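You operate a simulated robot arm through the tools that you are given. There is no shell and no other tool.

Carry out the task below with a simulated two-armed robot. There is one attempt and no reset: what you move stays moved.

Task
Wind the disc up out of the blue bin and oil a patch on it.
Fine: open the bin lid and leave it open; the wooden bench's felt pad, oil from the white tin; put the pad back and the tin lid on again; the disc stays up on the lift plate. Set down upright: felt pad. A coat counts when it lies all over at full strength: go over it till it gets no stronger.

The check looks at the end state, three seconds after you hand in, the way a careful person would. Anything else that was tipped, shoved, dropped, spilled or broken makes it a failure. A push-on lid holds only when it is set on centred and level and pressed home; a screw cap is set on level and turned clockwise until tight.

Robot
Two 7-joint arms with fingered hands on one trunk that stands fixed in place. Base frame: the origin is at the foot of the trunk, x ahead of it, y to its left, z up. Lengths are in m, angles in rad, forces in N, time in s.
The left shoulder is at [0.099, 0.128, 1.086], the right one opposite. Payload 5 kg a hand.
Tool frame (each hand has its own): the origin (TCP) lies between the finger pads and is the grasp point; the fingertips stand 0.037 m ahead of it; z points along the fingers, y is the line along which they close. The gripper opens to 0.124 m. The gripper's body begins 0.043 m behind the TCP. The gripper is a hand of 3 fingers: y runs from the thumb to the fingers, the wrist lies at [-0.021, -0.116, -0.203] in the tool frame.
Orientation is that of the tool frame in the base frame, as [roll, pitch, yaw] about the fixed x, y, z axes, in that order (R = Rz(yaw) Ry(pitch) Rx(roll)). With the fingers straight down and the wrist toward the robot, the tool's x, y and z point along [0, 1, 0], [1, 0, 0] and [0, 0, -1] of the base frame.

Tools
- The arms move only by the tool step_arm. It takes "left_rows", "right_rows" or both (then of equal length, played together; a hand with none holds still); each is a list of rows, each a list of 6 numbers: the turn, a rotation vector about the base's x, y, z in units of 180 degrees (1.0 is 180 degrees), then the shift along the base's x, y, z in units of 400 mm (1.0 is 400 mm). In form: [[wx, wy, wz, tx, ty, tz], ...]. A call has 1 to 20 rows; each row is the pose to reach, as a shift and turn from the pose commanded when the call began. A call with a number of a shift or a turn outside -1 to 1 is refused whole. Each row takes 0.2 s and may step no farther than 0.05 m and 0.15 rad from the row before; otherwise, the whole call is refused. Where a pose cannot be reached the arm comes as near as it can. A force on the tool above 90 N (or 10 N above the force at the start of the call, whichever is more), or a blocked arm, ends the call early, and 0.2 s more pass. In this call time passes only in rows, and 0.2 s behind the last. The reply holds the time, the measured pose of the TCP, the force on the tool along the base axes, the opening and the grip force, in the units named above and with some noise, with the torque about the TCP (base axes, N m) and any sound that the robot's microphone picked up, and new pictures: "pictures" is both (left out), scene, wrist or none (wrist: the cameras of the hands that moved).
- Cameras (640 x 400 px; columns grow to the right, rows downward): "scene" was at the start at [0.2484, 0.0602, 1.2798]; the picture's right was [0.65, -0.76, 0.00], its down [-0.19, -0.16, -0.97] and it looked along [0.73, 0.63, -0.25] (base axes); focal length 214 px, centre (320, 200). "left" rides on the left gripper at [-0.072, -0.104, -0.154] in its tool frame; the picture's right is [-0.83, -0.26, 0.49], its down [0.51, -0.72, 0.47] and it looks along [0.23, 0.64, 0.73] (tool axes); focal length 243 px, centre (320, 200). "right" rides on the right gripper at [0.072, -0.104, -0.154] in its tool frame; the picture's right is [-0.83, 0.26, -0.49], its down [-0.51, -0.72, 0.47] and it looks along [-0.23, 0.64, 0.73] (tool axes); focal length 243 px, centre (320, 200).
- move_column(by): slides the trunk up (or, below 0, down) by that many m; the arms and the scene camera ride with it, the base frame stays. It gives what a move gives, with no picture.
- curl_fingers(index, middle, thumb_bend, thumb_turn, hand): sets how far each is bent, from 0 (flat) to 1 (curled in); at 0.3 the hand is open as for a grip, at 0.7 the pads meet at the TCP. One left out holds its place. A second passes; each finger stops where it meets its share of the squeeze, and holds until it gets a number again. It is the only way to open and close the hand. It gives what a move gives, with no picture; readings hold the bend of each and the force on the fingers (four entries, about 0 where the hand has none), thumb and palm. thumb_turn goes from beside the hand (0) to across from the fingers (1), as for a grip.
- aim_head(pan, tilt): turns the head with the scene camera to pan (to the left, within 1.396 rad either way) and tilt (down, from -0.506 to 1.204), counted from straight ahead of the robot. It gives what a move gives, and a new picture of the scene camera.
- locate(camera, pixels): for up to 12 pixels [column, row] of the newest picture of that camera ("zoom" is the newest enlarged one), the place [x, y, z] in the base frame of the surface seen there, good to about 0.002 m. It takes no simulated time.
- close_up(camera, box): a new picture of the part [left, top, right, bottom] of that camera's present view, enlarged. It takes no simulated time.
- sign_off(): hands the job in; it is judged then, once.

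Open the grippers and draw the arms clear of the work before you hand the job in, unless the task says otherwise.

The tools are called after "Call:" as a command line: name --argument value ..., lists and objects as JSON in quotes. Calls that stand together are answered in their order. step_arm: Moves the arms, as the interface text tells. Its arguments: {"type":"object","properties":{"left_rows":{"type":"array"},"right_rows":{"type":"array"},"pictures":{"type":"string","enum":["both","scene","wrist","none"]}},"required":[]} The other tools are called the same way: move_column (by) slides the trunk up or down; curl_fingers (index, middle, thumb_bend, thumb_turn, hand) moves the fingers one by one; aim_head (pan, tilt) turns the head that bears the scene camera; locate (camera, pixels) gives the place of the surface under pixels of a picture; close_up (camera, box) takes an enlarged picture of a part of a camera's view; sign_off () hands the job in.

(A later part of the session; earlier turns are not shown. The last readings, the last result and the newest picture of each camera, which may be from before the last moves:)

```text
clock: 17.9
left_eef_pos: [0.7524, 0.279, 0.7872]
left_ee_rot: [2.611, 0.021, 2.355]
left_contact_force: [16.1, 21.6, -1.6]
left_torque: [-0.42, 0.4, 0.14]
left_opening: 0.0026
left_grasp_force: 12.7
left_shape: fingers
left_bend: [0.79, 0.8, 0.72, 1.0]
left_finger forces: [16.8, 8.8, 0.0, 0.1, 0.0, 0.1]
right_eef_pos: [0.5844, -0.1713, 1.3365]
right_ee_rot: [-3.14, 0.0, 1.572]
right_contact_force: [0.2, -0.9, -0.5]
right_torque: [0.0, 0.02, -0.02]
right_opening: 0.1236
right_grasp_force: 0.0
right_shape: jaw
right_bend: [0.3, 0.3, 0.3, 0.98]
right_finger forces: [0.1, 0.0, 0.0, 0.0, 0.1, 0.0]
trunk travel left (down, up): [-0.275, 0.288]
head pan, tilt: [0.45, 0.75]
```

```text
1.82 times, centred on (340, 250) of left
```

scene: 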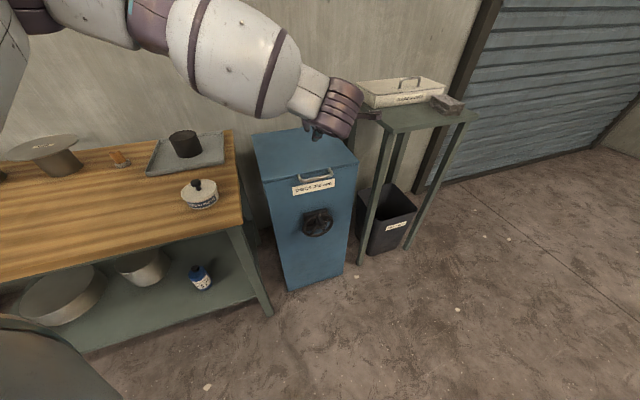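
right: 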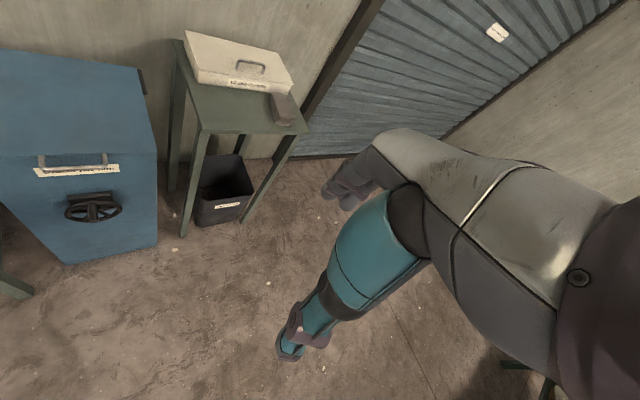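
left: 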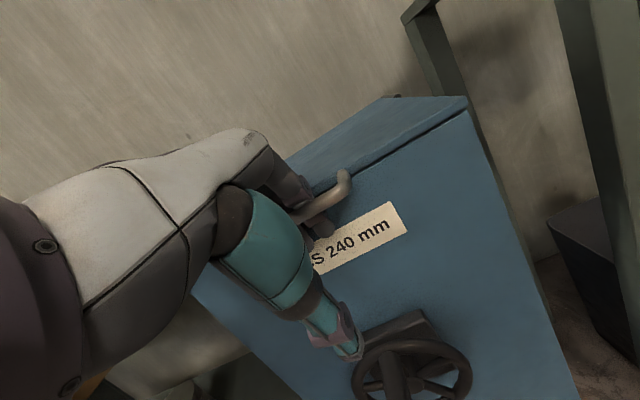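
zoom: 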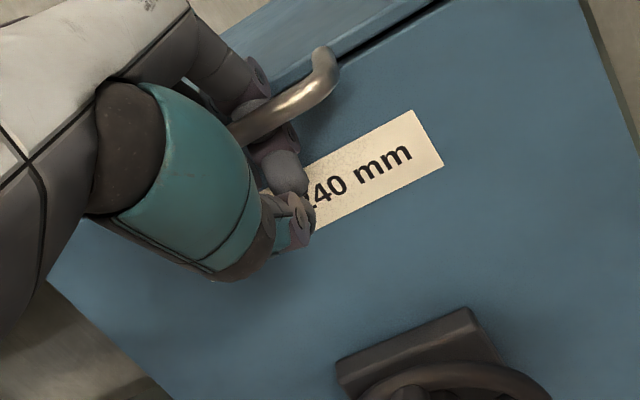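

The fingers are now hooked under the bar and meet the thumb, closing a loop around it. I lift along the arc again.

Call:
step_arm --left_rows '[[0, 0, 0, 0.0015, 0.0015, 0.06], [0, 0, 0, 0.0048, 0.0048, 0.112], [0, 0, 0, 0.0189, 0.0189, 0.2222], [0, 0, 0, 0.0424, 0.0424, 0.3294], [0, 0, 0, 0.0747, 0.0747, 0.4318]]'

```text
clock: 19.1
left_eef_pos: [0.7825, 0.31, 0.9588]
left_ee_rot: [2.614, 0.018, 2.352]
left_contact_force: [11.3, 10.9, -9.5]
left_torque: [-0.31, 0.39, 0.07]
left_opening: 0.0024
left_grasp_force: 8.4
left_shape: fingers
left_bend: [0.79, 0.8, 0.72, 1.0]
left_finger forces: [11.2, 5.8, 0.1, 0.1, 0.0, 0.0]
right_eef_pos: [0.5847, -0.1714, 1.3354]
right_ee_rot: [-3.141, 0.002, 1.572]
right_contact_force: [0.2, 0.6, 1.0]
right_torque: [-0.02, 0.03, 0.03]
right_opening: 0.1237
right_grasp_force: 0.0
right_shape: jaw
right_bend: [0.3, 0.3, 0.3, 0.98]
right_finger forces: [0.0, 0.0, 0.1, 0.0, 0.0, 0.0]
trunk travel left (down, up): [-0.275, 0.288]
head pan, tilt: [0.45, 0.75]
```

scene: 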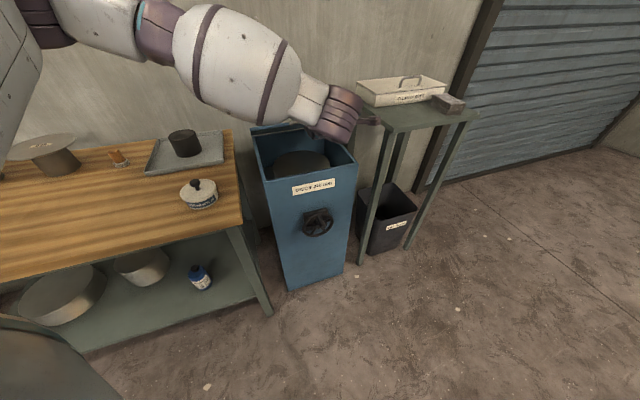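
left: 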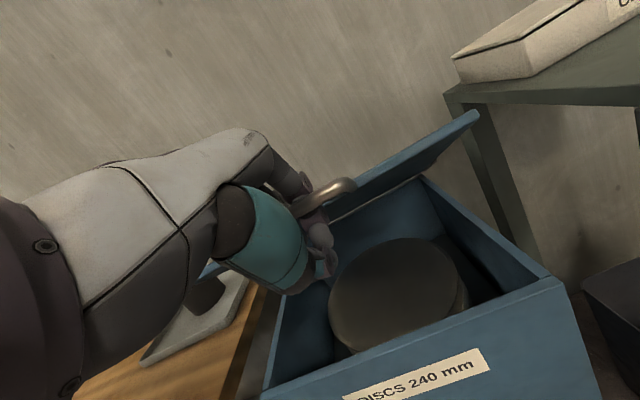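

The lid is opening with a disc visible inside at (400,290) in the wrist view. I continue along the arc to about 69°, pitching the hand up gradually.

Call:
step_arm --left_rows '[[0.0138, -0.0138, 0, 0.0408, 0.0408, 0.0963], [0.0275, -0.0275, 0, 0.0894, 0.0894, 0.1848], [0.0413, -0.0413, 0, 0.1451, 0.1451, 0.2645], [0.055, -0.055, 0, 0.2074, 0.2074, 0.3343], [0.0688, -0.0688, 0, 0.2749, 0.2749, 0.393], [0.0825, -0.0825, 0, 0.3468, 0.3468, 0.4398]]'

```text
clock: 20.5
left_eef_pos: [0.9194, 0.4471, 1.1401]
left_ee_rot: [2.24, 0.016, 2.344]
left_contact_force: [-1.0, -12.0, 7.5]
left_torque: [-1.45, 1.69, -0.24]
left_opening: 0.0075
left_grasp_force: 50.0
left_shape: fingers
left_bend: [0.79, 0.79, 0.73, 1.0]
left_finger forces: [27.2, 20.4, 0.1, 0.1, 52.9, 0.1]
right_eef_pos: [0.5812, -0.1753, 1.337]
right_ee_rot: [3.141, -0.002, 1.572]
right_contact_force: [0.2, -0.3, 0.3]
right_torque: [-0.01, -0.03, 0.0]
right_opening: 0.1239
right_grasp_force: 0.0
right_shape: jaw
right_bend: [0.3, 0.3, 0.3, 0.98]
right_finger forces: [0.0, 0.1, 0.1, 0.0, 0.0, 0.0]
trunk travel left (down, up): [-0.275, 0.288]
head pan, tilt: [0.45, 0.75]
```

scene: 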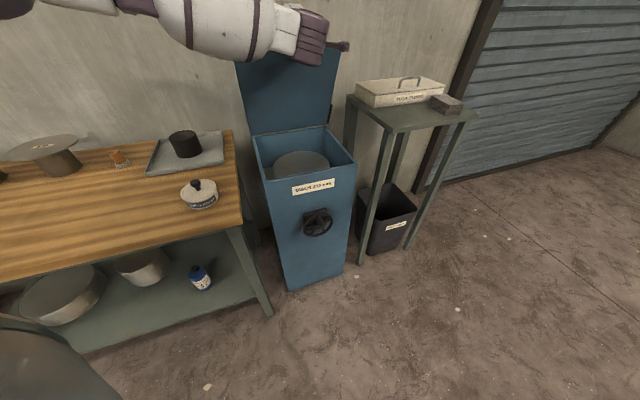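
left: 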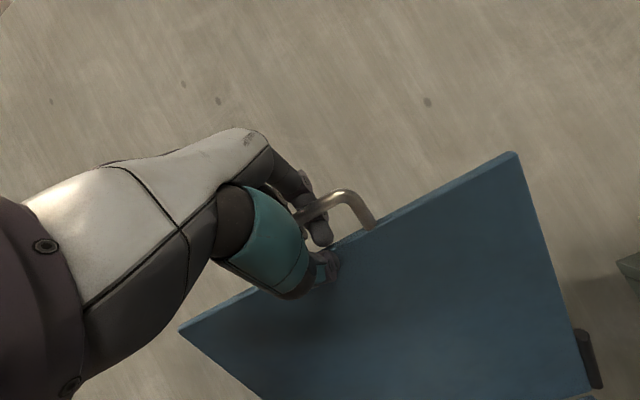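

The lid is at about 69° but the thumb presses hard against it (53 N). I relax the thumb and fingers slightly, then keep pushing back.

Call:
curl_fingers --hand "left" --thumb_bend 0.66 --index 0.74 --middle 0.74

Call:
step_arm --left_rows '[[0, 0, 0, 0.0377, 0.0377, 0.0171], [0, 0, 0, 0.0755, 0.0755, 0.0343]]'

```text
clock: 21.5
left_eef_pos: [0.919, 0.4444, 1.1421]
left_ee_rot: [2.238, 0.019, 2.344]
left_contact_force: [3.2, -16.7, 21.4]
left_torque: [-0.34, 0.21, -0.08]
left_opening: 0.0138
left_grasp_force: 16.4
left_shape: fingers
left_bend: [0.74, 0.75, 0.65, 1.0]
left_finger forces: [10.2, 12.2, 0.0, 0.0, 9.9, 0.1]
right_eef_pos: [0.5794, -0.178, 1.3374]
right_ee_rot: [3.141, -0.004, 1.57]
right_contact_force: [-0.3, 0.4, -0.2]
right_torque: [0.0, 0.0, 0.01]
right_opening: 0.1235
right_grasp_force: 0.0
right_shape: jaw
right_bend: [0.3, 0.3, 0.3, 0.98]
right_finger forces: [0.0, 0.1, 0.0, 0.1, 0.0, 0.1]
trunk travel left (down, up): [-0.275, 0.288]
head pan, tilt: [0.45, 0.75]
```

```text
clock: 22.1
left_eef_pos: [0.9481, 0.4756, 1.1579]
left_ee_rot: [2.237, 0.018, 2.346]
left_contact_force: [-0.7, -18.4, 24.3]
left_torque: [-1.52, 1.53, -0.19]
left_opening: 0.0191
left_grasp_force: 47.7
left_shape: fingers
left_bend: [0.73, 0.76, 0.66, 1.0]
left_finger forces: [18.9, 41.7, 0.0, 0.0, 34.4, 0.0]
right_eef_pos: [0.5795, -0.1778, 1.3371]
right_ee_rot: [3.14, -0.003, 1.57]
right_contact_force: [0.8, 0.6, -0.6]
right_torque: [-0.01, 0.02, 0.01]
right_opening: 0.1237
right_grasp_force: 0.0
right_shape: jaw
right_bend: [0.3, 0.3, 0.3, 0.98]
right_finger forces: [0.0, 0.0, 0.1, 0.0, 0.0, 0.0]
trunk travel left (down, up): [-0.275, 0.288]
head pan, tilt: [0.45, 0.75]
```

scene: 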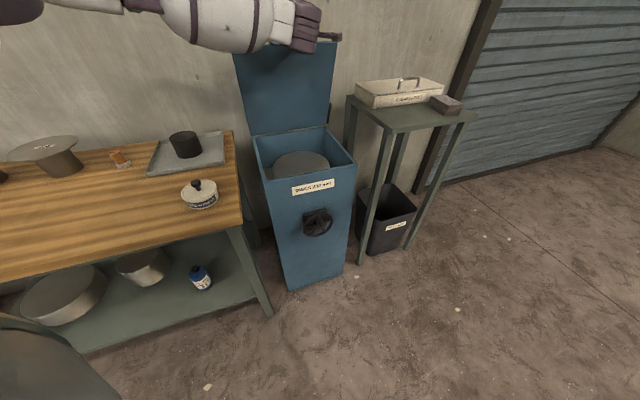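
left: 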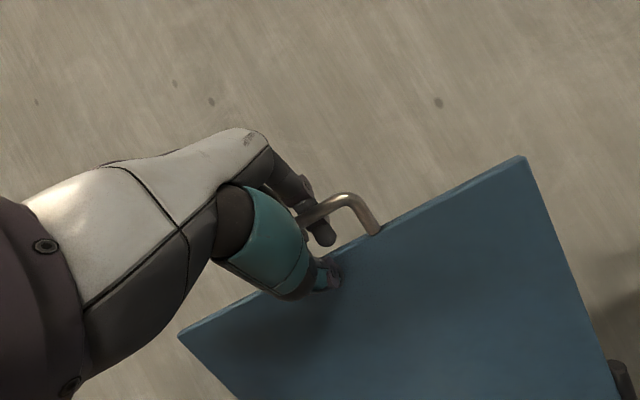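

I measure the lid's inner face to find its current angle.

Call:
locate --camera "scene" --pixels '[[285, 70], [290, 100], [292, 122], [250, 75], [320, 75], [263, 130], [325, 125], [300, 165], [180, 40]]'

Call:
locate --camera "left" --pixels '[[450, 250], [520, 160], [500, 380]]'

```text
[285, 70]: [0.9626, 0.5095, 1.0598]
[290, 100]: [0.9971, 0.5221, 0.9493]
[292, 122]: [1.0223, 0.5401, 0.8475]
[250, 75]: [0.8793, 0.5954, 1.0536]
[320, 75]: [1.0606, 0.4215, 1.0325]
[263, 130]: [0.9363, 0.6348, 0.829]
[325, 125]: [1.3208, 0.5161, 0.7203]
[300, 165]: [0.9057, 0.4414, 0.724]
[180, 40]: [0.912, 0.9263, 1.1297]
```

```text
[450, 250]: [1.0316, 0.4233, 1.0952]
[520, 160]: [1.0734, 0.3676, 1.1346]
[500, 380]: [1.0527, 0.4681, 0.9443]
```

The lid is about 73° open. I loosen the grip while the hand stays in place to see whether the lid holds by itself.

Call:
curl_fingers --hand "left" --thumb_bend 0.5 --index 0.6 --middle 0.6

Call:
close_up --camera "scene" --box '[220, 20, 380, 200]'

Call:
locate --camera "zoom" --pixels '[[220, 150], [220, 250], [200, 100]]'

```text
clock: 23.1
left_eef_pos: [0.95, 0.4802, 1.1518]
left_ee_rot: [2.242, 0.018, 2.347]
left_contact_force: [0.3, 1.0, 0.0]
left_torque: [-0.02, 0.04, 0.01]
left_opening: 0.0525
left_grasp_force: 0.1
left_shape: fingers
left_bend: [0.6, 0.6, 0.5, 1.0]
left_finger forces: [0.5, 0.1, 0.1, 0.1, 0.1, 0.1]
right_eef_pos: [0.583, -0.1736, 1.3363]
right_ee_rot: [3.141, 0.001, 1.572]
right_contact_force: [1.0, 0.2, 0.6]
right_torque: [-0.03, 0.02, -0.01]
right_opening: 0.1239
right_grasp_force: 0.0
right_shape: jaw
right_bend: [0.3, 0.3, 0.3, 0.98]
right_finger forces: [0.1, 0.0, 0.1, 0.1, 0.0, 0.1]
trunk travel left (down, up): [-0.275, 0.288]
head pan, tilt: [0.45, 0.75]
```

```text
2.22 times, centred on (300, 110) of scene
```

zoom: 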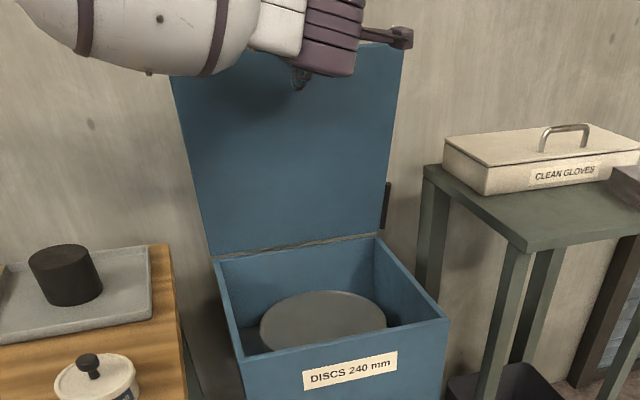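

```text
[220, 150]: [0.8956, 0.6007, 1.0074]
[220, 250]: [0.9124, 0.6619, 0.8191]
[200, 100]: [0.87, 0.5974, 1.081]
```

With zero contact force, the lid holds by itself near 74°. I open the hand fully and back it out along its own axis.

Call:
curl_fingers --hand "left" --thumb_bend 0.3 --index 0.3 --middle 0.3

Call:
step_arm --left_rows '[[0, 0, 0, -0.04, -0.04, 0.045], [0, 0, 0, -0.08, -0.08, 0.09], [0, 0, 0, -0.12, -0.12, 0.135], [0, 0, 0, -0.16, -0.16, 0.18]]'

Call:
close_up --camera "scene" --box '[220, 20, 380, 200]'

Call:
locate --camera "zoom" --pixels '[[220, 150], [220, 250], [200, 100]]'

```text
clock: 24.1
left_eef_pos: [0.9506, 0.4785, 1.1532]
left_ee_rot: [2.243, 0.019, 2.345]
left_contact_force: [1.4, 0.2, 0.9]
left_torque: [0.01, -0.06, 0.03]
left_opening: 0.13
left_grasp_force: 0.4
left_shape: fingers
left_bend: [0.3, 0.3, 0.3, 0.98]
left_finger forces: [1.5, 0.0, 0.0, 0.0, 0.0, 0.0]
right_eef_pos: [0.5817, -0.1746, 1.3367]
right_ee_rot: [-3.141, -0.001, 1.571]
right_contact_force: [-0.6, -0.4, 0.1]
right_torque: [-0.03, 0.0, -0.01]
right_opening: 0.1238
right_grasp_force: 0.0
right_shape: jaw
right_bend: [0.3, 0.3, 0.3, 0.98]
right_finger forces: [0.0, 0.1, 0.0, 0.1, 0.0, 0.0]
trunk travel left (down, up): [-0.275, 0.288]
head pan, tilt: [0.45, 0.75]
```

```text
clock: 25.1
left_eef_pos: [0.8858, 0.4141, 1.2267]
left_ee_rot: [2.242, 0.018, 2.348]
left_contact_force: [-1.0, -0.1, 0.3]
left_torque: [0.05, -0.03, 0.04]
left_opening: 0.1287
left_grasp_force: 0.1
left_shape: fingers
left_bend: [0.3, 0.3, 0.3, 0.98]
left_finger forces: [0.0, 0.1, 0.0, 0.1, 0.0, 0.0]
right_eef_pos: [0.5815, -0.1754, 1.3369]
right_ee_rot: [3.14, -0.002, 1.572]
right_contact_force: [-1.0, 0.5, -0.2]
right_torque: [0.0, -0.04, -0.01]
right_opening: 0.1238
right_grasp_force: 0.1
right_shape: jaw
right_bend: [0.3, 0.3, 0.3, 0.98]
right_finger forces: [0.0, 0.0, 0.0, 0.0, 0.0, 0.0]
trunk travel left (down, up): [-0.275, 0.288]
head pan, tilt: [0.45, 0.75]
```

scene: 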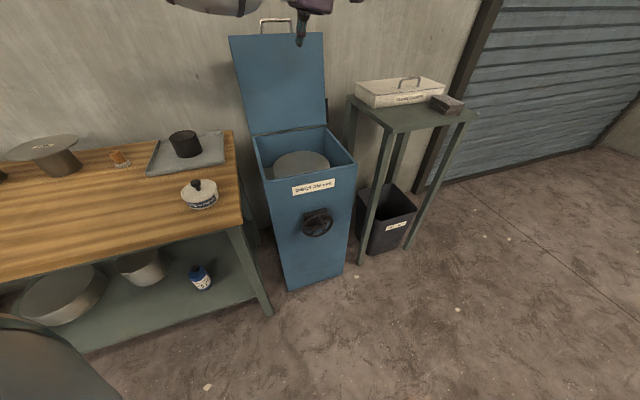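
left: 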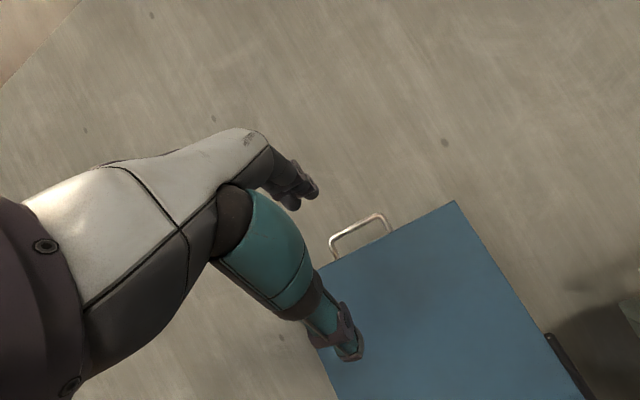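

```text
2.22 times, centred on (300, 110) of scene
```

zoom: 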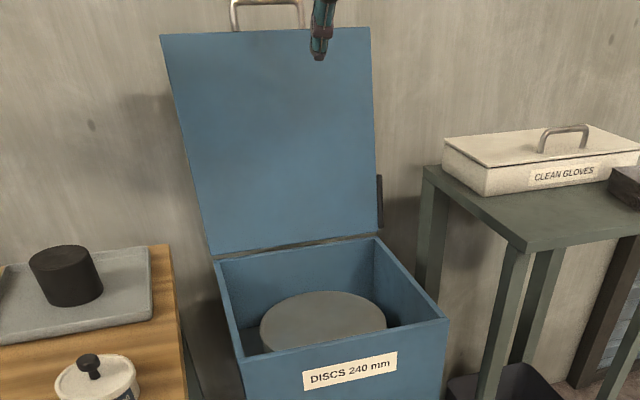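

```text
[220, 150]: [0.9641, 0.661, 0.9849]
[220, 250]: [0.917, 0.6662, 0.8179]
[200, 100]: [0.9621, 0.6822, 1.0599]
```

The strut has swung the lid fully open, about 10° past vertical. I retract the left arm up over the bench side, and lower the head view on the bin interior afterwards.

Call:
step_arm --left_rows '[[-0.0171, 0.0171, 0, -0.09, 0.0, 0.03], [-0.0343, 0.0343, 0, -0.18, 0.04, 0.06], [-0.0514, 0.0514, 0, -0.27, 0.08, 0.09], [-0.0685, 0.0685, 0, -0.36, 0.13, 0.12], [-0.0857, 0.0857, 0, -0.45, 0.18, 0.15], [-0.1028, 0.1028, 0, -0.54, 0.23, 0.18], [-0.12, 0.12, 0, -0.63, 0.28, 0.21], [-0.137, 0.137, 0, -0.72, 0.33, 0.24], [-0.1542, 0.1542, 0, -0.81, 0.38, 0.27], [-0.1713, 0.1713, 0, -0.9, 0.43, 0.3], [-0.188, 0.188, 0, -0.98, 0.48, 0.33]]'

Call:
aim_head --pan 0.45 --tilt 0.6

Call:
close_up --camera "scene" --box '[240, 100, 380, 240]'

```text
clock: 27.5
left_eef_pos: [0.4973, 0.6059, 1.3562]
left_ee_rot: [3.079, 0.019, 2.361]
left_contact_force: [-1.0, 1.1, 0.5]
left_torque: [0.0, -0.05, -0.02]
left_opening: 0.129
left_grasp_force: 0.1
left_shape: fingers
left_bend: [0.3, 0.3, 0.3, 0.98]
left_finger forces: [0.1, 0.0, 0.1, 0.1, 0.1, 0.0]
right_eef_pos: [0.582, -0.1735, 1.3371]
right_ee_rot: [3.139, 0.0, 1.571]
right_contact_force: [-0.3, 0.3, 0.1]
right_torque: [-0.02, 0.0, 0.0]
right_opening: 0.1238
right_grasp_force: 0.1
right_shape: jaw
right_bend: [0.3, 0.3, 0.3, 0.98]
right_finger forces: [0.0, 0.0, 0.0, 0.0, 0.1, 0.0]
trunk travel left (down, up): [-0.275, 0.288]
head pan, tilt: [0.45, 0.75]
```

scene: 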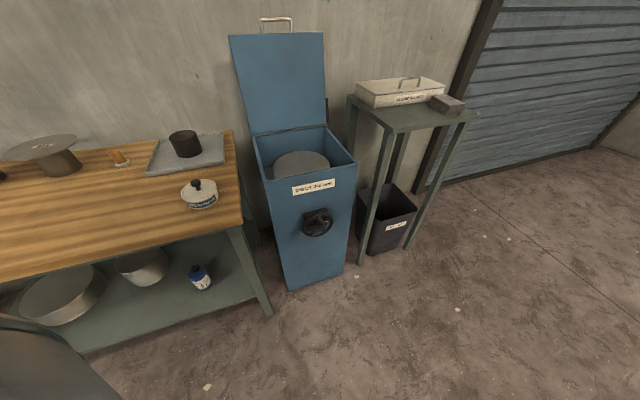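
left: 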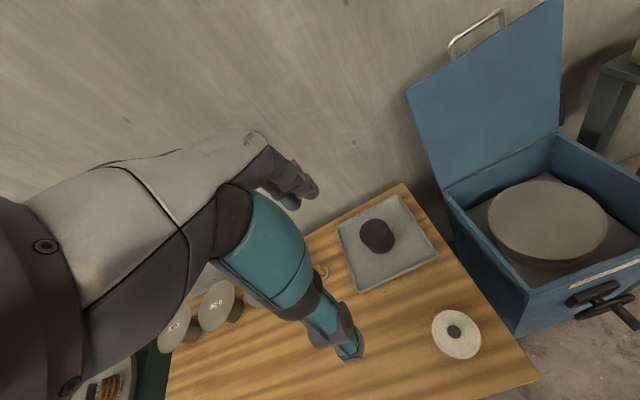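

```text
clock: 28.2
left_eef_pos: [0.4978, 0.6032, 1.3555]
left_ee_rot: [3.078, 0.02, 2.364]
left_contact_force: [-0.1, 0.0, 0.0]
left_torque: [0.01, -0.01, 0.02]
left_opening: 0.1287
left_grasp_force: 0.1
left_shape: fingers
left_bend: [0.3, 0.3, 0.3, 0.98]
left_finger forces: [0.1, 0.0, 0.0, 0.1, 0.0, 0.1]
right_eef_pos: [0.5837, -0.1743, 1.3372]
right_ee_rot: [-3.14, 0.0, 1.571]
right_contact_force: [0.0, 0.0, 0.1]
right_torque: [0.0, 0.01, 0.03]
right_opening: 0.124
right_grasp_force: 0.0
right_shape: jaw
right_bend: [0.3, 0.3, 0.3, 0.98]
right_finger forces: [0.0, 0.0, 0.0, 0.0, 0.0, 0.1]
trunk travel left (down, up): [-0.275, 0.288]
head pan, tilt: [0.45, 0.6]
```

scene: 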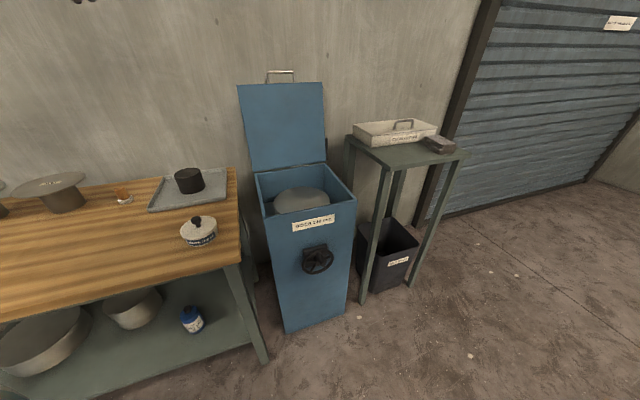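

```text
2.86 times, centred on (310, 170) of scene
```

zoom: 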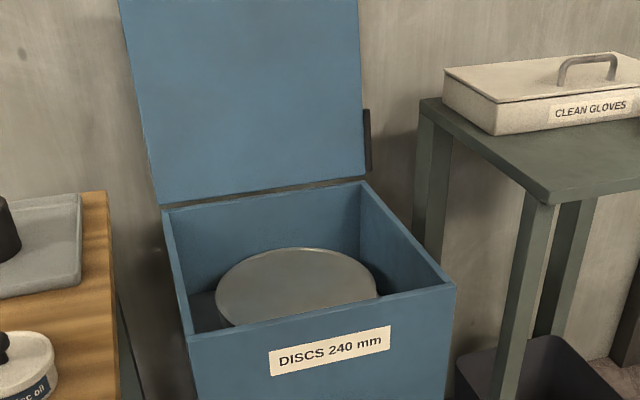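

The lid stands open. I zoom into the disc and the wheel to see details from the left wrist camera and the head.

Call:
close_up --camera "left" --box '[440, 130, 640, 330]'

Call:
locate --camera "zoom" --pixels '[[350, 180], [200, 180], [520, 240], [350, 90], [350, 260], [450, 270], [200, 300], [150, 250], [560, 300]]'

Call:
close_up --camera "scene" --box '[290, 235, 346, 285]'

Call:
locate --camera "scene" --pixels '[[0, 322], [120, 295], [237, 262], [236, 200], [30, 315], [250, 364], [302, 195], [302, 215]]'

```text
2.00 times, centred on (540, 230) of left
```

zoom: 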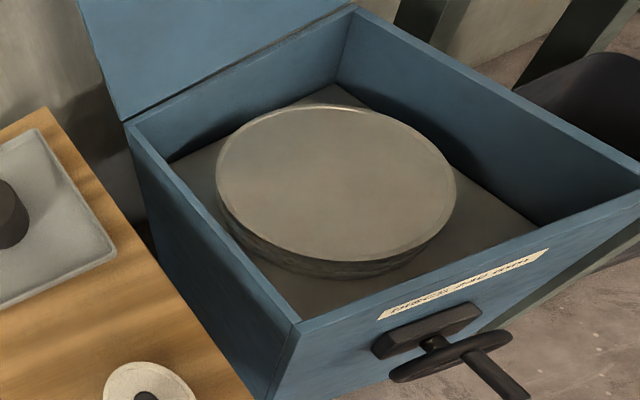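

```text
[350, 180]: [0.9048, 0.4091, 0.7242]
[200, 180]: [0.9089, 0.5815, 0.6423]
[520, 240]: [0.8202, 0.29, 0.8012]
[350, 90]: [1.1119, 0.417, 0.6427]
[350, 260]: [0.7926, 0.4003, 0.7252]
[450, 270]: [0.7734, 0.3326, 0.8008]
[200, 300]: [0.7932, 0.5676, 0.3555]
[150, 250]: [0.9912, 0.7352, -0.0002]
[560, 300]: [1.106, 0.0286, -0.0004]
```

```text
8.00 times, centred on (318, 260) of scene
```

zoom: 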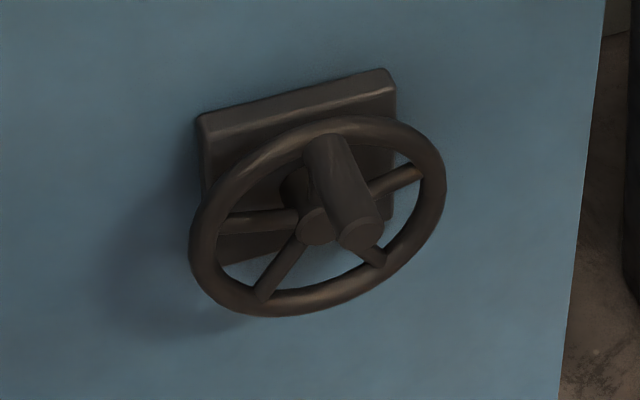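

```text
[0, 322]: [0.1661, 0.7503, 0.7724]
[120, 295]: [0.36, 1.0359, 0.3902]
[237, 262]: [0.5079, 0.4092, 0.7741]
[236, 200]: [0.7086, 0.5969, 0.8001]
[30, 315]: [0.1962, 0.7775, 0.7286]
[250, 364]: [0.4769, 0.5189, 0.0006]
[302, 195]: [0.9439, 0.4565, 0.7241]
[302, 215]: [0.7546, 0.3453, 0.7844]
```

Lift plate is at z≈0.642, disc top at 0.724, rim at 0.80. I measure the wheel hub, rim and knob precisely.

Call:
locate --camera "zoom" --pixels '[[350, 122], [290, 306], [198, 245], [436, 190], [316, 225], [362, 236], [345, 190], [330, 150], [380, 258], [258, 296], [250, 222], [405, 175]]'

```text
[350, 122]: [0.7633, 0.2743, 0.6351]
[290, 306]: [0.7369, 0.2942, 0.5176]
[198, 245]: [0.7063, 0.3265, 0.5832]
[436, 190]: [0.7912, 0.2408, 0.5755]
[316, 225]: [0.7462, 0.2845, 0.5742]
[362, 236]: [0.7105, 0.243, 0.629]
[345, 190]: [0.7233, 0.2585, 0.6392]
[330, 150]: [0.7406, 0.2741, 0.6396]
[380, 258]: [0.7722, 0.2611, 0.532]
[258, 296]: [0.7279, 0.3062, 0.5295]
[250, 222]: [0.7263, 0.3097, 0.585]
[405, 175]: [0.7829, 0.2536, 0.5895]
```

Wheel hub is at (0.746, 0.285, 0.576) and the knob is straight above it at z≈0.628, sticking out toward the robot. I lower the trunk 0.2 m so the right hand can point horizontally at the knob.

Call:
move_column --by -0.2

```text
clock: 30.4
left_eef_pos: [0.4951, 0.6065, 1.1563]
left_ee_rot: [3.076, 0.021, 2.363]
left_contact_force: [0.0, -0.3, 0.0]
left_torque: [-0.02, -0.05, 0.02]
left_opening: 0.1288
left_grasp_force: 0.0
left_shape: fingers
left_bend: [0.3, 0.3, 0.3, 0.98]
left_finger forces: [0.0, 0.0, 0.0, 0.1, 0.0, 0.0]
right_eef_pos: [0.5812, -0.1738, 1.138]
right_ee_rot: [3.139, 0.0, 1.571]
right_contact_force: [0.4, 0.3, 1.1]
right_torque: [0.03, -0.02, -0.01]
right_opening: 0.1235
right_grasp_force: 0.1
right_shape: jaw
right_bend: [0.3, 0.3, 0.3, 0.98]
right_finger forces: [0.1, 0.0, 0.0, 0.1, 0.0, 0.1]
trunk travel left (down, up): [-0.075, 0.488]
head pan, tilt: [0.45, 0.6]
```

Both hands are clear. I turn the right hand so its fingers point horizontally at the bin (closing direction sideways) in the free space in front of it.

Call:
step_arm --right_rows '[[0.0363, -0.015, -0.015, -0.0038, 0.0327, -0.0558], [0.0726, -0.03, -0.03, -0.0077, 0.0654, -0.1115], [0.1089, -0.0451, -0.0451, -0.0115, 0.0981, -0.1673], [0.1452, -0.0601, -0.0601, -0.0154, 0.1308, -0.2231], [0.1815, -0.0751, -0.0751, -0.0192, 0.1635, -0.2788], [0.2178, -0.0901, -0.0901, -0.0231, 0.1962, -0.3346], [0.254, -0.1052, -0.1052, -0.0269, 0.2288, -0.3904], [0.2903, -0.1202, -0.1202, -0.0308, 0.2615, -0.4462], [0.3266, -0.1352, -0.1352, -0.0346, 0.2942, -0.5019], [0.3629, -0.1502, -0.1502, -0.0385, 0.3269, -0.5577], [0.3992, -0.1653, -0.1653, -0.0423, 0.3596, -0.6135], [0.4355, -0.1803, -0.1803, -0.0462, 0.3923, -0.6692], [0.4718, -0.1953, -0.1953, -0.05, 0.425, -0.725]]'

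```text
clock: 33.4
left_eef_pos: [0.4937, 0.6049, 1.1573]
left_ee_rot: [3.078, 0.02, 2.363]
left_contact_force: [0.3, -0.1, -0.4]
left_torque: [0.02, 0.02, -0.01]
left_opening: 0.1286
left_grasp_force: 0.1
left_shape: fingers
left_bend: [0.3, 0.3, 0.3, 0.98]
left_finger forces: [0.1, 0.1, 0.1, 0.0, 0.0, 0.0]
right_eef_pos: [0.6236, 0.1056, 0.7921]
right_ee_rot: [-1.737, -1.406, -0.571]
right_contact_force: [-0.2, -0.4, -0.6]
right_torque: [-0.02, 0.01, 0.05]
right_opening: 0.1238
right_grasp_force: 0.0
right_shape: jaw
right_bend: [0.3, 0.3, 0.3, 0.98]
right_finger forces: [0.1, 0.0, 0.0, 0.0, 0.0, 0.0]
right hand out of reach, approached as far as the arm can: row 6, 7, 8, 9, 10, 11, 12, 13
trunk travel left (down, up): [-0.075, 0.488]
head pan, tilt: [0.45, 0.6]
stopped in row 13 (right hand): the arm was blocked; the commanded pose is now the measured one
```

scene: 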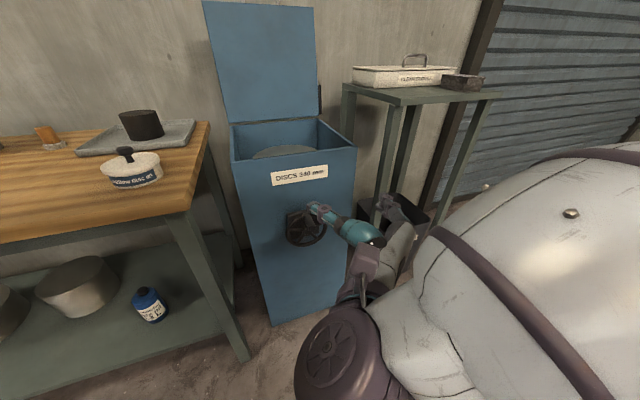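
right: 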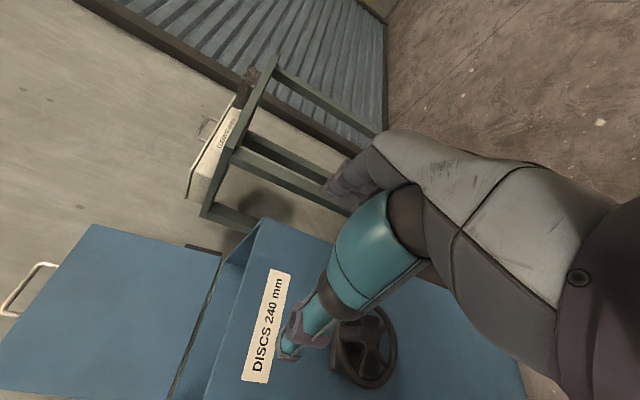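

The orientation is nearly as wished (fingers along the bin normal, closing sideways). I lower it in front of the knob and level it.

Call:
step_arm --right_rows '[[-0.0073, -0.0073, 0, 0.017, 0.0427, -0.082], [-0.0146, -0.0146, 0, 0.034, 0.0853, -0.164], [-0.0219, -0.0219, 0, 0.051, 0.128, -0.246], [-0.0292, -0.0292, 0, 0.068, 0.1706, -0.328], [-0.0365, -0.0365, 0, 0.085, 0.2133, -0.41]]'

Call:
close_up --camera "scene" --box '[240, 150, 420, 320]'

```text
clock: 34.6
left_eef_pos: [0.4957, 0.6077, 1.1551]
left_ee_rot: [3.081, 0.021, 2.363]
left_contact_force: [-0.1, 1.4, -0.4]
left_torque: [-0.03, -0.02, 0.02]
left_opening: 0.1288
left_grasp_force: 0.1
left_shape: fingers
left_bend: [0.3, 0.3, 0.3, 0.98]
left_finger forces: [0.0, 0.1, 0.1, 0.0, 0.0, 0.1]
right_eef_pos: [0.657, 0.194, 0.6266]
right_ee_rot: [3.14, -1.536, 0.828]
right_contact_force: [0.1, 0.9, 1.1]
right_torque: [0.0, -0.01, 0.02]
right_opening: 0.1238
right_grasp_force: 0.0
right_shape: jaw
right_bend: [0.3, 0.3, 0.3, 0.98]
right_finger forces: [0.0, 0.0, 0.0, 0.1, 0.0, 0.0]
trunk travel left (down, up): [-0.075, 0.488]
head pan, tilt: [0.45, 0.6]
```

scene: 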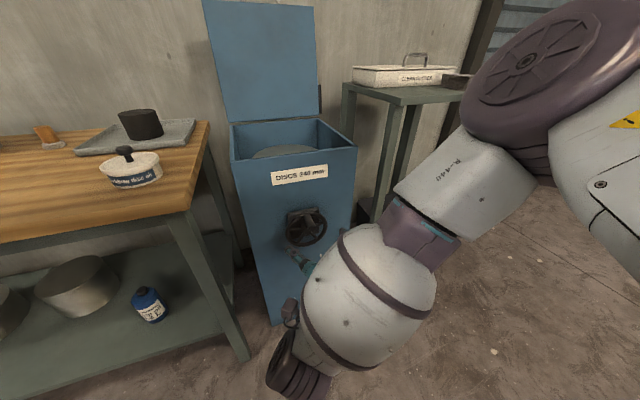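
right: 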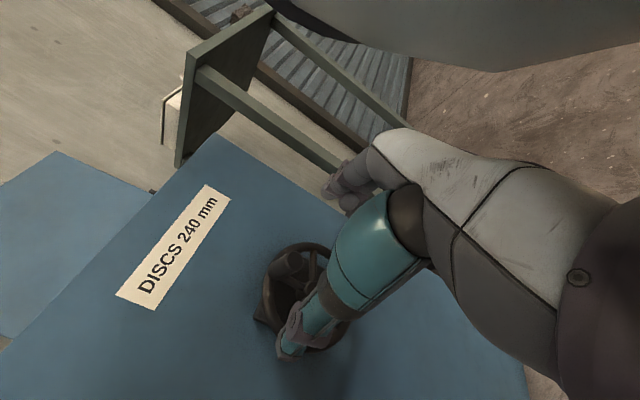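

```text
2.35 times, centred on (330, 235) of scene
```

zoom: 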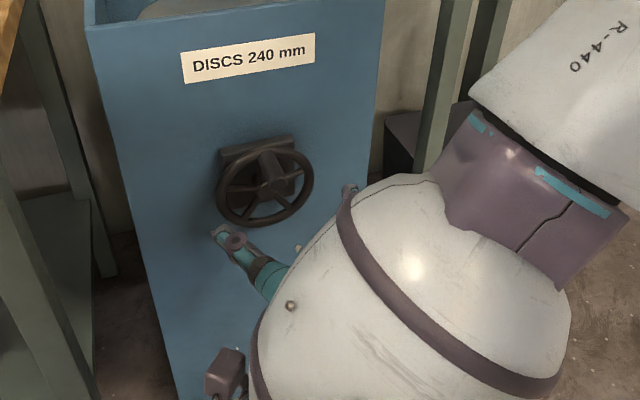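

The hand is in line with the knob. I move 0.08 m forward so the fingers straddle it, then close.

Call:
step_arm --right_rows '[[0, 0, 0, 0.0725, 0.0685, 0], [0, 0, 0, 0.145, 0.137, 0]]'

Call:
close_up --camera "right" --box '[200, 150, 440, 400]'

Call:
close_up --camera "scene" --box '[270, 180, 370, 290]'

```text
clock: 35.2
left_eef_pos: [0.4944, 0.6067, 1.1566]
left_ee_rot: [3.078, 0.018, 2.362]
left_contact_force: [1.9, 0.0, -0.1]
left_torque: [0.02, 0.04, 0.01]
left_opening: 0.1287
left_grasp_force: 0.0
left_shape: fingers
left_bend: [0.3, 0.3, 0.3, 0.98]
left_finger forces: [0.0, 0.0, 0.0, 0.0, 0.1, 0.0]
right_eef_pos: [0.7139, 0.2465, 0.6286]
right_ee_rot: [-3.14, -1.535, 0.823]
right_contact_force: [-0.2, 0.3, -0.3]
right_torque: [0.03, 0.0, 0.0]
right_opening: 0.1241
right_grasp_force: 0.1
right_shape: jaw
right_bend: [0.3, 0.3, 0.3, 0.98]
right_finger forces: [0.0, 0.0, 0.1, 0.0, 0.1, 0.1]
trunk travel left (down, up): [-0.075, 0.488]
head pan, tilt: [0.45, 0.6]
```

scene: 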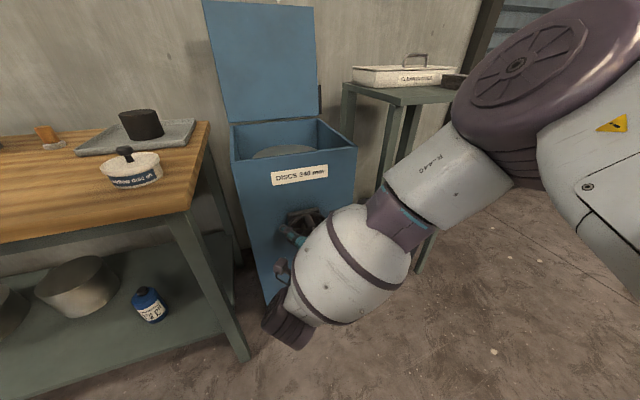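
right: 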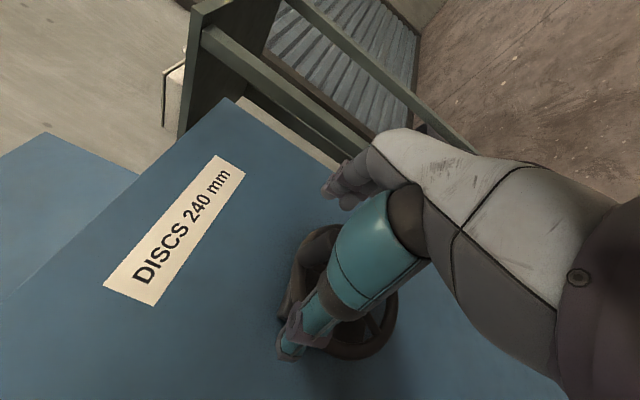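

```text
1.60 times, centred on (320, 275) of right
```

zoom: 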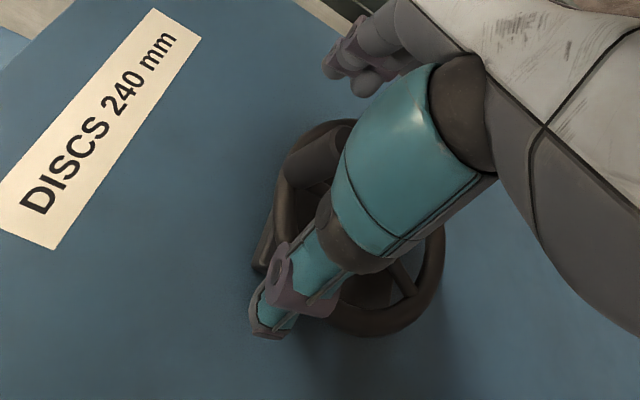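

```text
3.64 times, centred on (320, 235) of scene
```

zoom: 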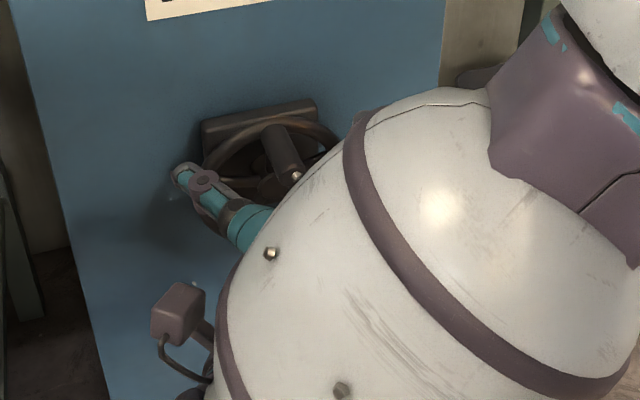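

The thumb is left of the knob and the fingers right of it. I close the hand on the knob.

Call:
curl_fingers --hand "right" --index 0.72 --middle 0.72 --thumb_bend 0.72

Call:
close_up --camera "right" --box '[200, 150, 440, 400]'

Call:
close_up --camera "scene" --box '[270, 180, 370, 290]'

```text
clock: 36.2
left_eef_pos: [0.495, 0.6059, 1.1552]
left_ee_rot: [3.079, 0.019, 2.365]
left_contact_force: [-0.1, 0.0, 0.4]
left_torque: [0.01, 0.0, 0.01]
left_opening: 0.129
left_grasp_force: 0.2
left_shape: fingers
left_bend: [0.3, 0.3, 0.3, 0.98]
left_finger forces: [0.1, 0.0, 0.0, 0.0, 0.1, 0.0]
right_eef_pos: [0.7144, 0.2483, 0.6275]
right_ee_rot: [-3.096, -1.535, 0.779]
right_contact_force: [9.6, 3.5, -1.1]
right_torque: [-0.01, -0.02, -0.04]
right_opening: 0.0192
right_grasp_force: 9.4
right_shape: fingers
right_bend: [0.62, 0.71, 0.67, 0.97]
right_finger forces: [8.7, 3.4, 0.0, 0.1, 7.1, 0.0]
trunk travel left (down, up): [-0.075, 0.488]
head pan, tilt: [0.45, 0.6]
```

```text
1.60 times, centred on (320, 275) of right
```

zoom: 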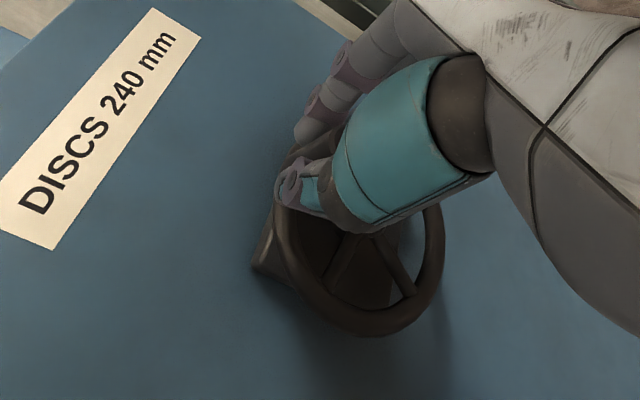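

```text
3.64 times, centred on (320, 235) of scene
```

zoom: 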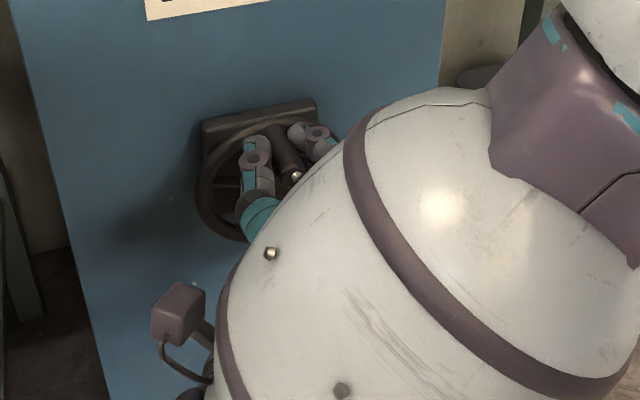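

The knob is pinched. I tighten a little and crank a trial quarter turn clockwise (top toward the right, then down) to see which way the plate moves.

Call:
curl_fingers --hand "right" --index 0.8 --middle 0.8 --thumb_bend 0.76

Call:
step_arm --right_rows '[[0, 0, 0, 0.0272, -0.0272, -0.0058], [0, 0, 0, 0.0519, -0.0519, -0.0227], [0, 0, 0, 0.072, -0.072, -0.0492], [0, 0, 0, 0.0857, -0.0857, -0.0829], [0, 0, 0, 0.0917, -0.0917, -0.1208]]'

Call:
close_up --camera "right" --box '[200, 150, 440, 400]'

Call:
close_up --camera "left" --box '[440, 130, 640, 330]'

```text
clock: 37.2
left_eef_pos: [0.4954, 0.6071, 1.1555]
left_ee_rot: [3.08, 0.019, 2.364]
left_contact_force: [-0.3, -0.6, -0.4]
left_torque: [0.01, -0.02, 0.02]
left_opening: 0.1287
left_grasp_force: 0.0
left_shape: fingers
left_bend: [0.3, 0.3, 0.3, 0.98]
left_finger forces: [0.0, 0.0, 0.0, 0.1, 0.0, 0.0]
right_eef_pos: [0.7145, 0.2478, 0.6278]
right_ee_rot: [3.138, -1.534, 0.829]
right_contact_force: [14.2, 4.4, -5.6]
right_torque: [-0.1, -0.09, -0.1]
right_opening: 0.0182
right_grasp_force: 18.3
right_shape: fingers
right_bend: [0.71, 0.73, 0.68, 0.97]
right_finger forces: [11.9, 10.6, 0.0, 0.1, 14.3, 0.0]
trunk travel left (down, up): [-0.075, 0.488]
head pan, tilt: [0.45, 0.6]
```

```text
clock: 38.4
left_eef_pos: [0.4939, 0.6047, 1.1587]
left_ee_rot: [3.076, 0.02, 2.361]
left_contact_force: [0.3, 0.3, 0.0]
left_torque: [0.0, 0.05, -0.02]
left_opening: 0.1291
left_grasp_force: 0.0
left_shape: fingers
left_bend: [0.3, 0.3, 0.3, 0.98]
left_finger forces: [0.1, 0.0, 0.1, 0.1, 0.0, 0.0]
right_eef_pos: [0.7498, 0.2134, 0.5882]
right_ee_rot: [-3.139, -1.536, 0.812]
right_contact_force: [5.0, -21.0, 14.2]
right_torque: [0.44, -0.01, -0.77]
right_opening: 0.0159
right_grasp_force: 20.7
right_shape: fingers
right_bend: [0.71, 0.76, 0.73, 0.91]
right_finger forces: [22.5, 0.0, 0.0, 0.0, 18.4, 0.0]
right hand out of reach, approached as far as the arm can: row 5
trunk travel left (down, up): [-0.075, 0.488]
head pan, tilt: [0.45, 0.6]
```

scene: 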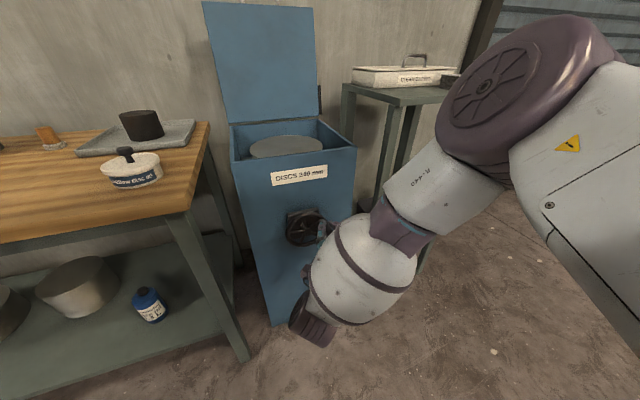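
right: 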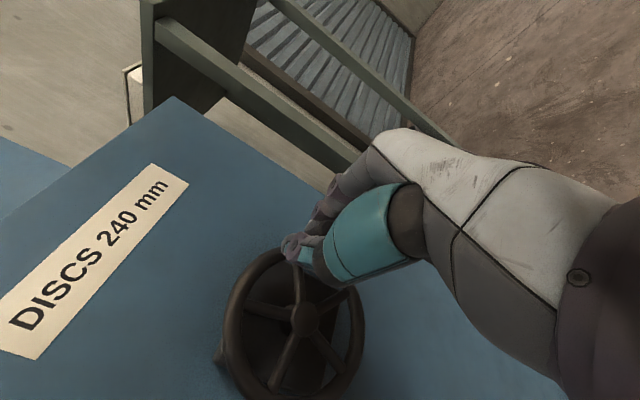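

```text
1.60 times, centred on (320, 275) of right
```

zoom: 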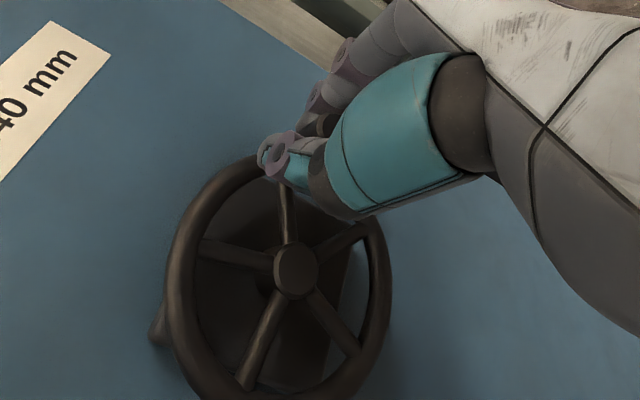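

```text
2.00 times, centred on (540, 230) of left
```

zoom: 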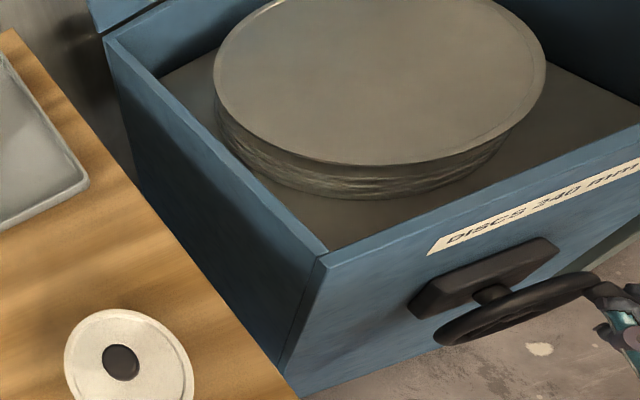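

The wheel has turned about a quarter clockwise. I measure the disc top height now.

Call:
locate --camera "zoom" --pixels '[[380, 80], [300, 60], [200, 200], [560, 120], [520, 320], [600, 290]]'

Call:
locate --camera "scene" --pixels '[[287, 147], [270, 150]]'

```text
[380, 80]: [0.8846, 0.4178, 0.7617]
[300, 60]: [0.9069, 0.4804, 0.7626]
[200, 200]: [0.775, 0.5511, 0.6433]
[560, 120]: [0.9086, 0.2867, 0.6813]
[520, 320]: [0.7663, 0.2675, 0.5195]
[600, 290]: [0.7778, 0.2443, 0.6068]
```

```text
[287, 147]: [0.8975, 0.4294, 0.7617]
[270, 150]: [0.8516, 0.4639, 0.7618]
```

Clockwise raises the plate: disc top went from 0.724 to 0.762. The arm is at its lower reach, so I loosen the grip to see whether the wheel holds, before lowering the trunk.

Call:
curl_fingers --hand "right" --index 0.5 --middle 0.5 --thumb_bend 0.5 --thumb_turn 1.0

Call:
close_up --camera "right" --box '[200, 150, 440, 400]'

Call:
close_up --camera "scene" --box '[220, 110, 380, 260]'

Call:
locate --camera "scene" --pixels '[[287, 147], [270, 150]]'

```text
clock: 39.4
left_eef_pos: [0.4944, 0.6056, 1.1566]
left_ee_rot: [3.077, 0.02, 2.364]
left_contact_force: [0.7, -0.2, 0.9]
left_torque: [0.02, 0.0, 0.02]
left_opening: 0.1289
left_grasp_force: 0.1
left_shape: fingers
left_bend: [0.3, 0.3, 0.3, 0.98]
left_finger forces: [0.0, 0.1, 0.1, 0.1, 0.0, 0.0]
right_eef_pos: [0.7473, 0.2182, 0.5861]
right_ee_rot: [-3.118, -1.533, 0.798]
right_contact_force: [-0.4, 0.3, -0.7]
right_torque: [0.01, 0.0, 0.01]
right_opening: 0.0668
right_grasp_force: 0.2
right_shape: fingers
right_bend: [0.5, 0.5, 0.5, 1.0]
right_finger forces: [0.0, 0.1, 0.1, 0.0, 0.0, 0.0]
trunk travel left (down, up): [-0.075, 0.488]
head pan, tilt: [0.45, 0.6]
```

```text
1.60 times, centred on (320, 275) of right
```

zoom: 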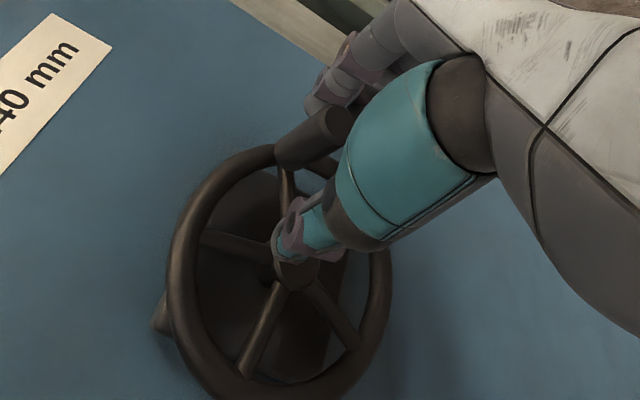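

```text
2.67 times, centred on (300, 185) of scene
```

zoom: 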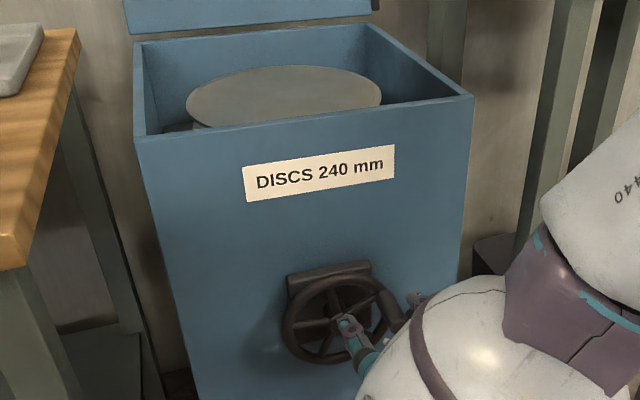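

```text
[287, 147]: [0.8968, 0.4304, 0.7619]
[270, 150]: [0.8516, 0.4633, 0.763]
```

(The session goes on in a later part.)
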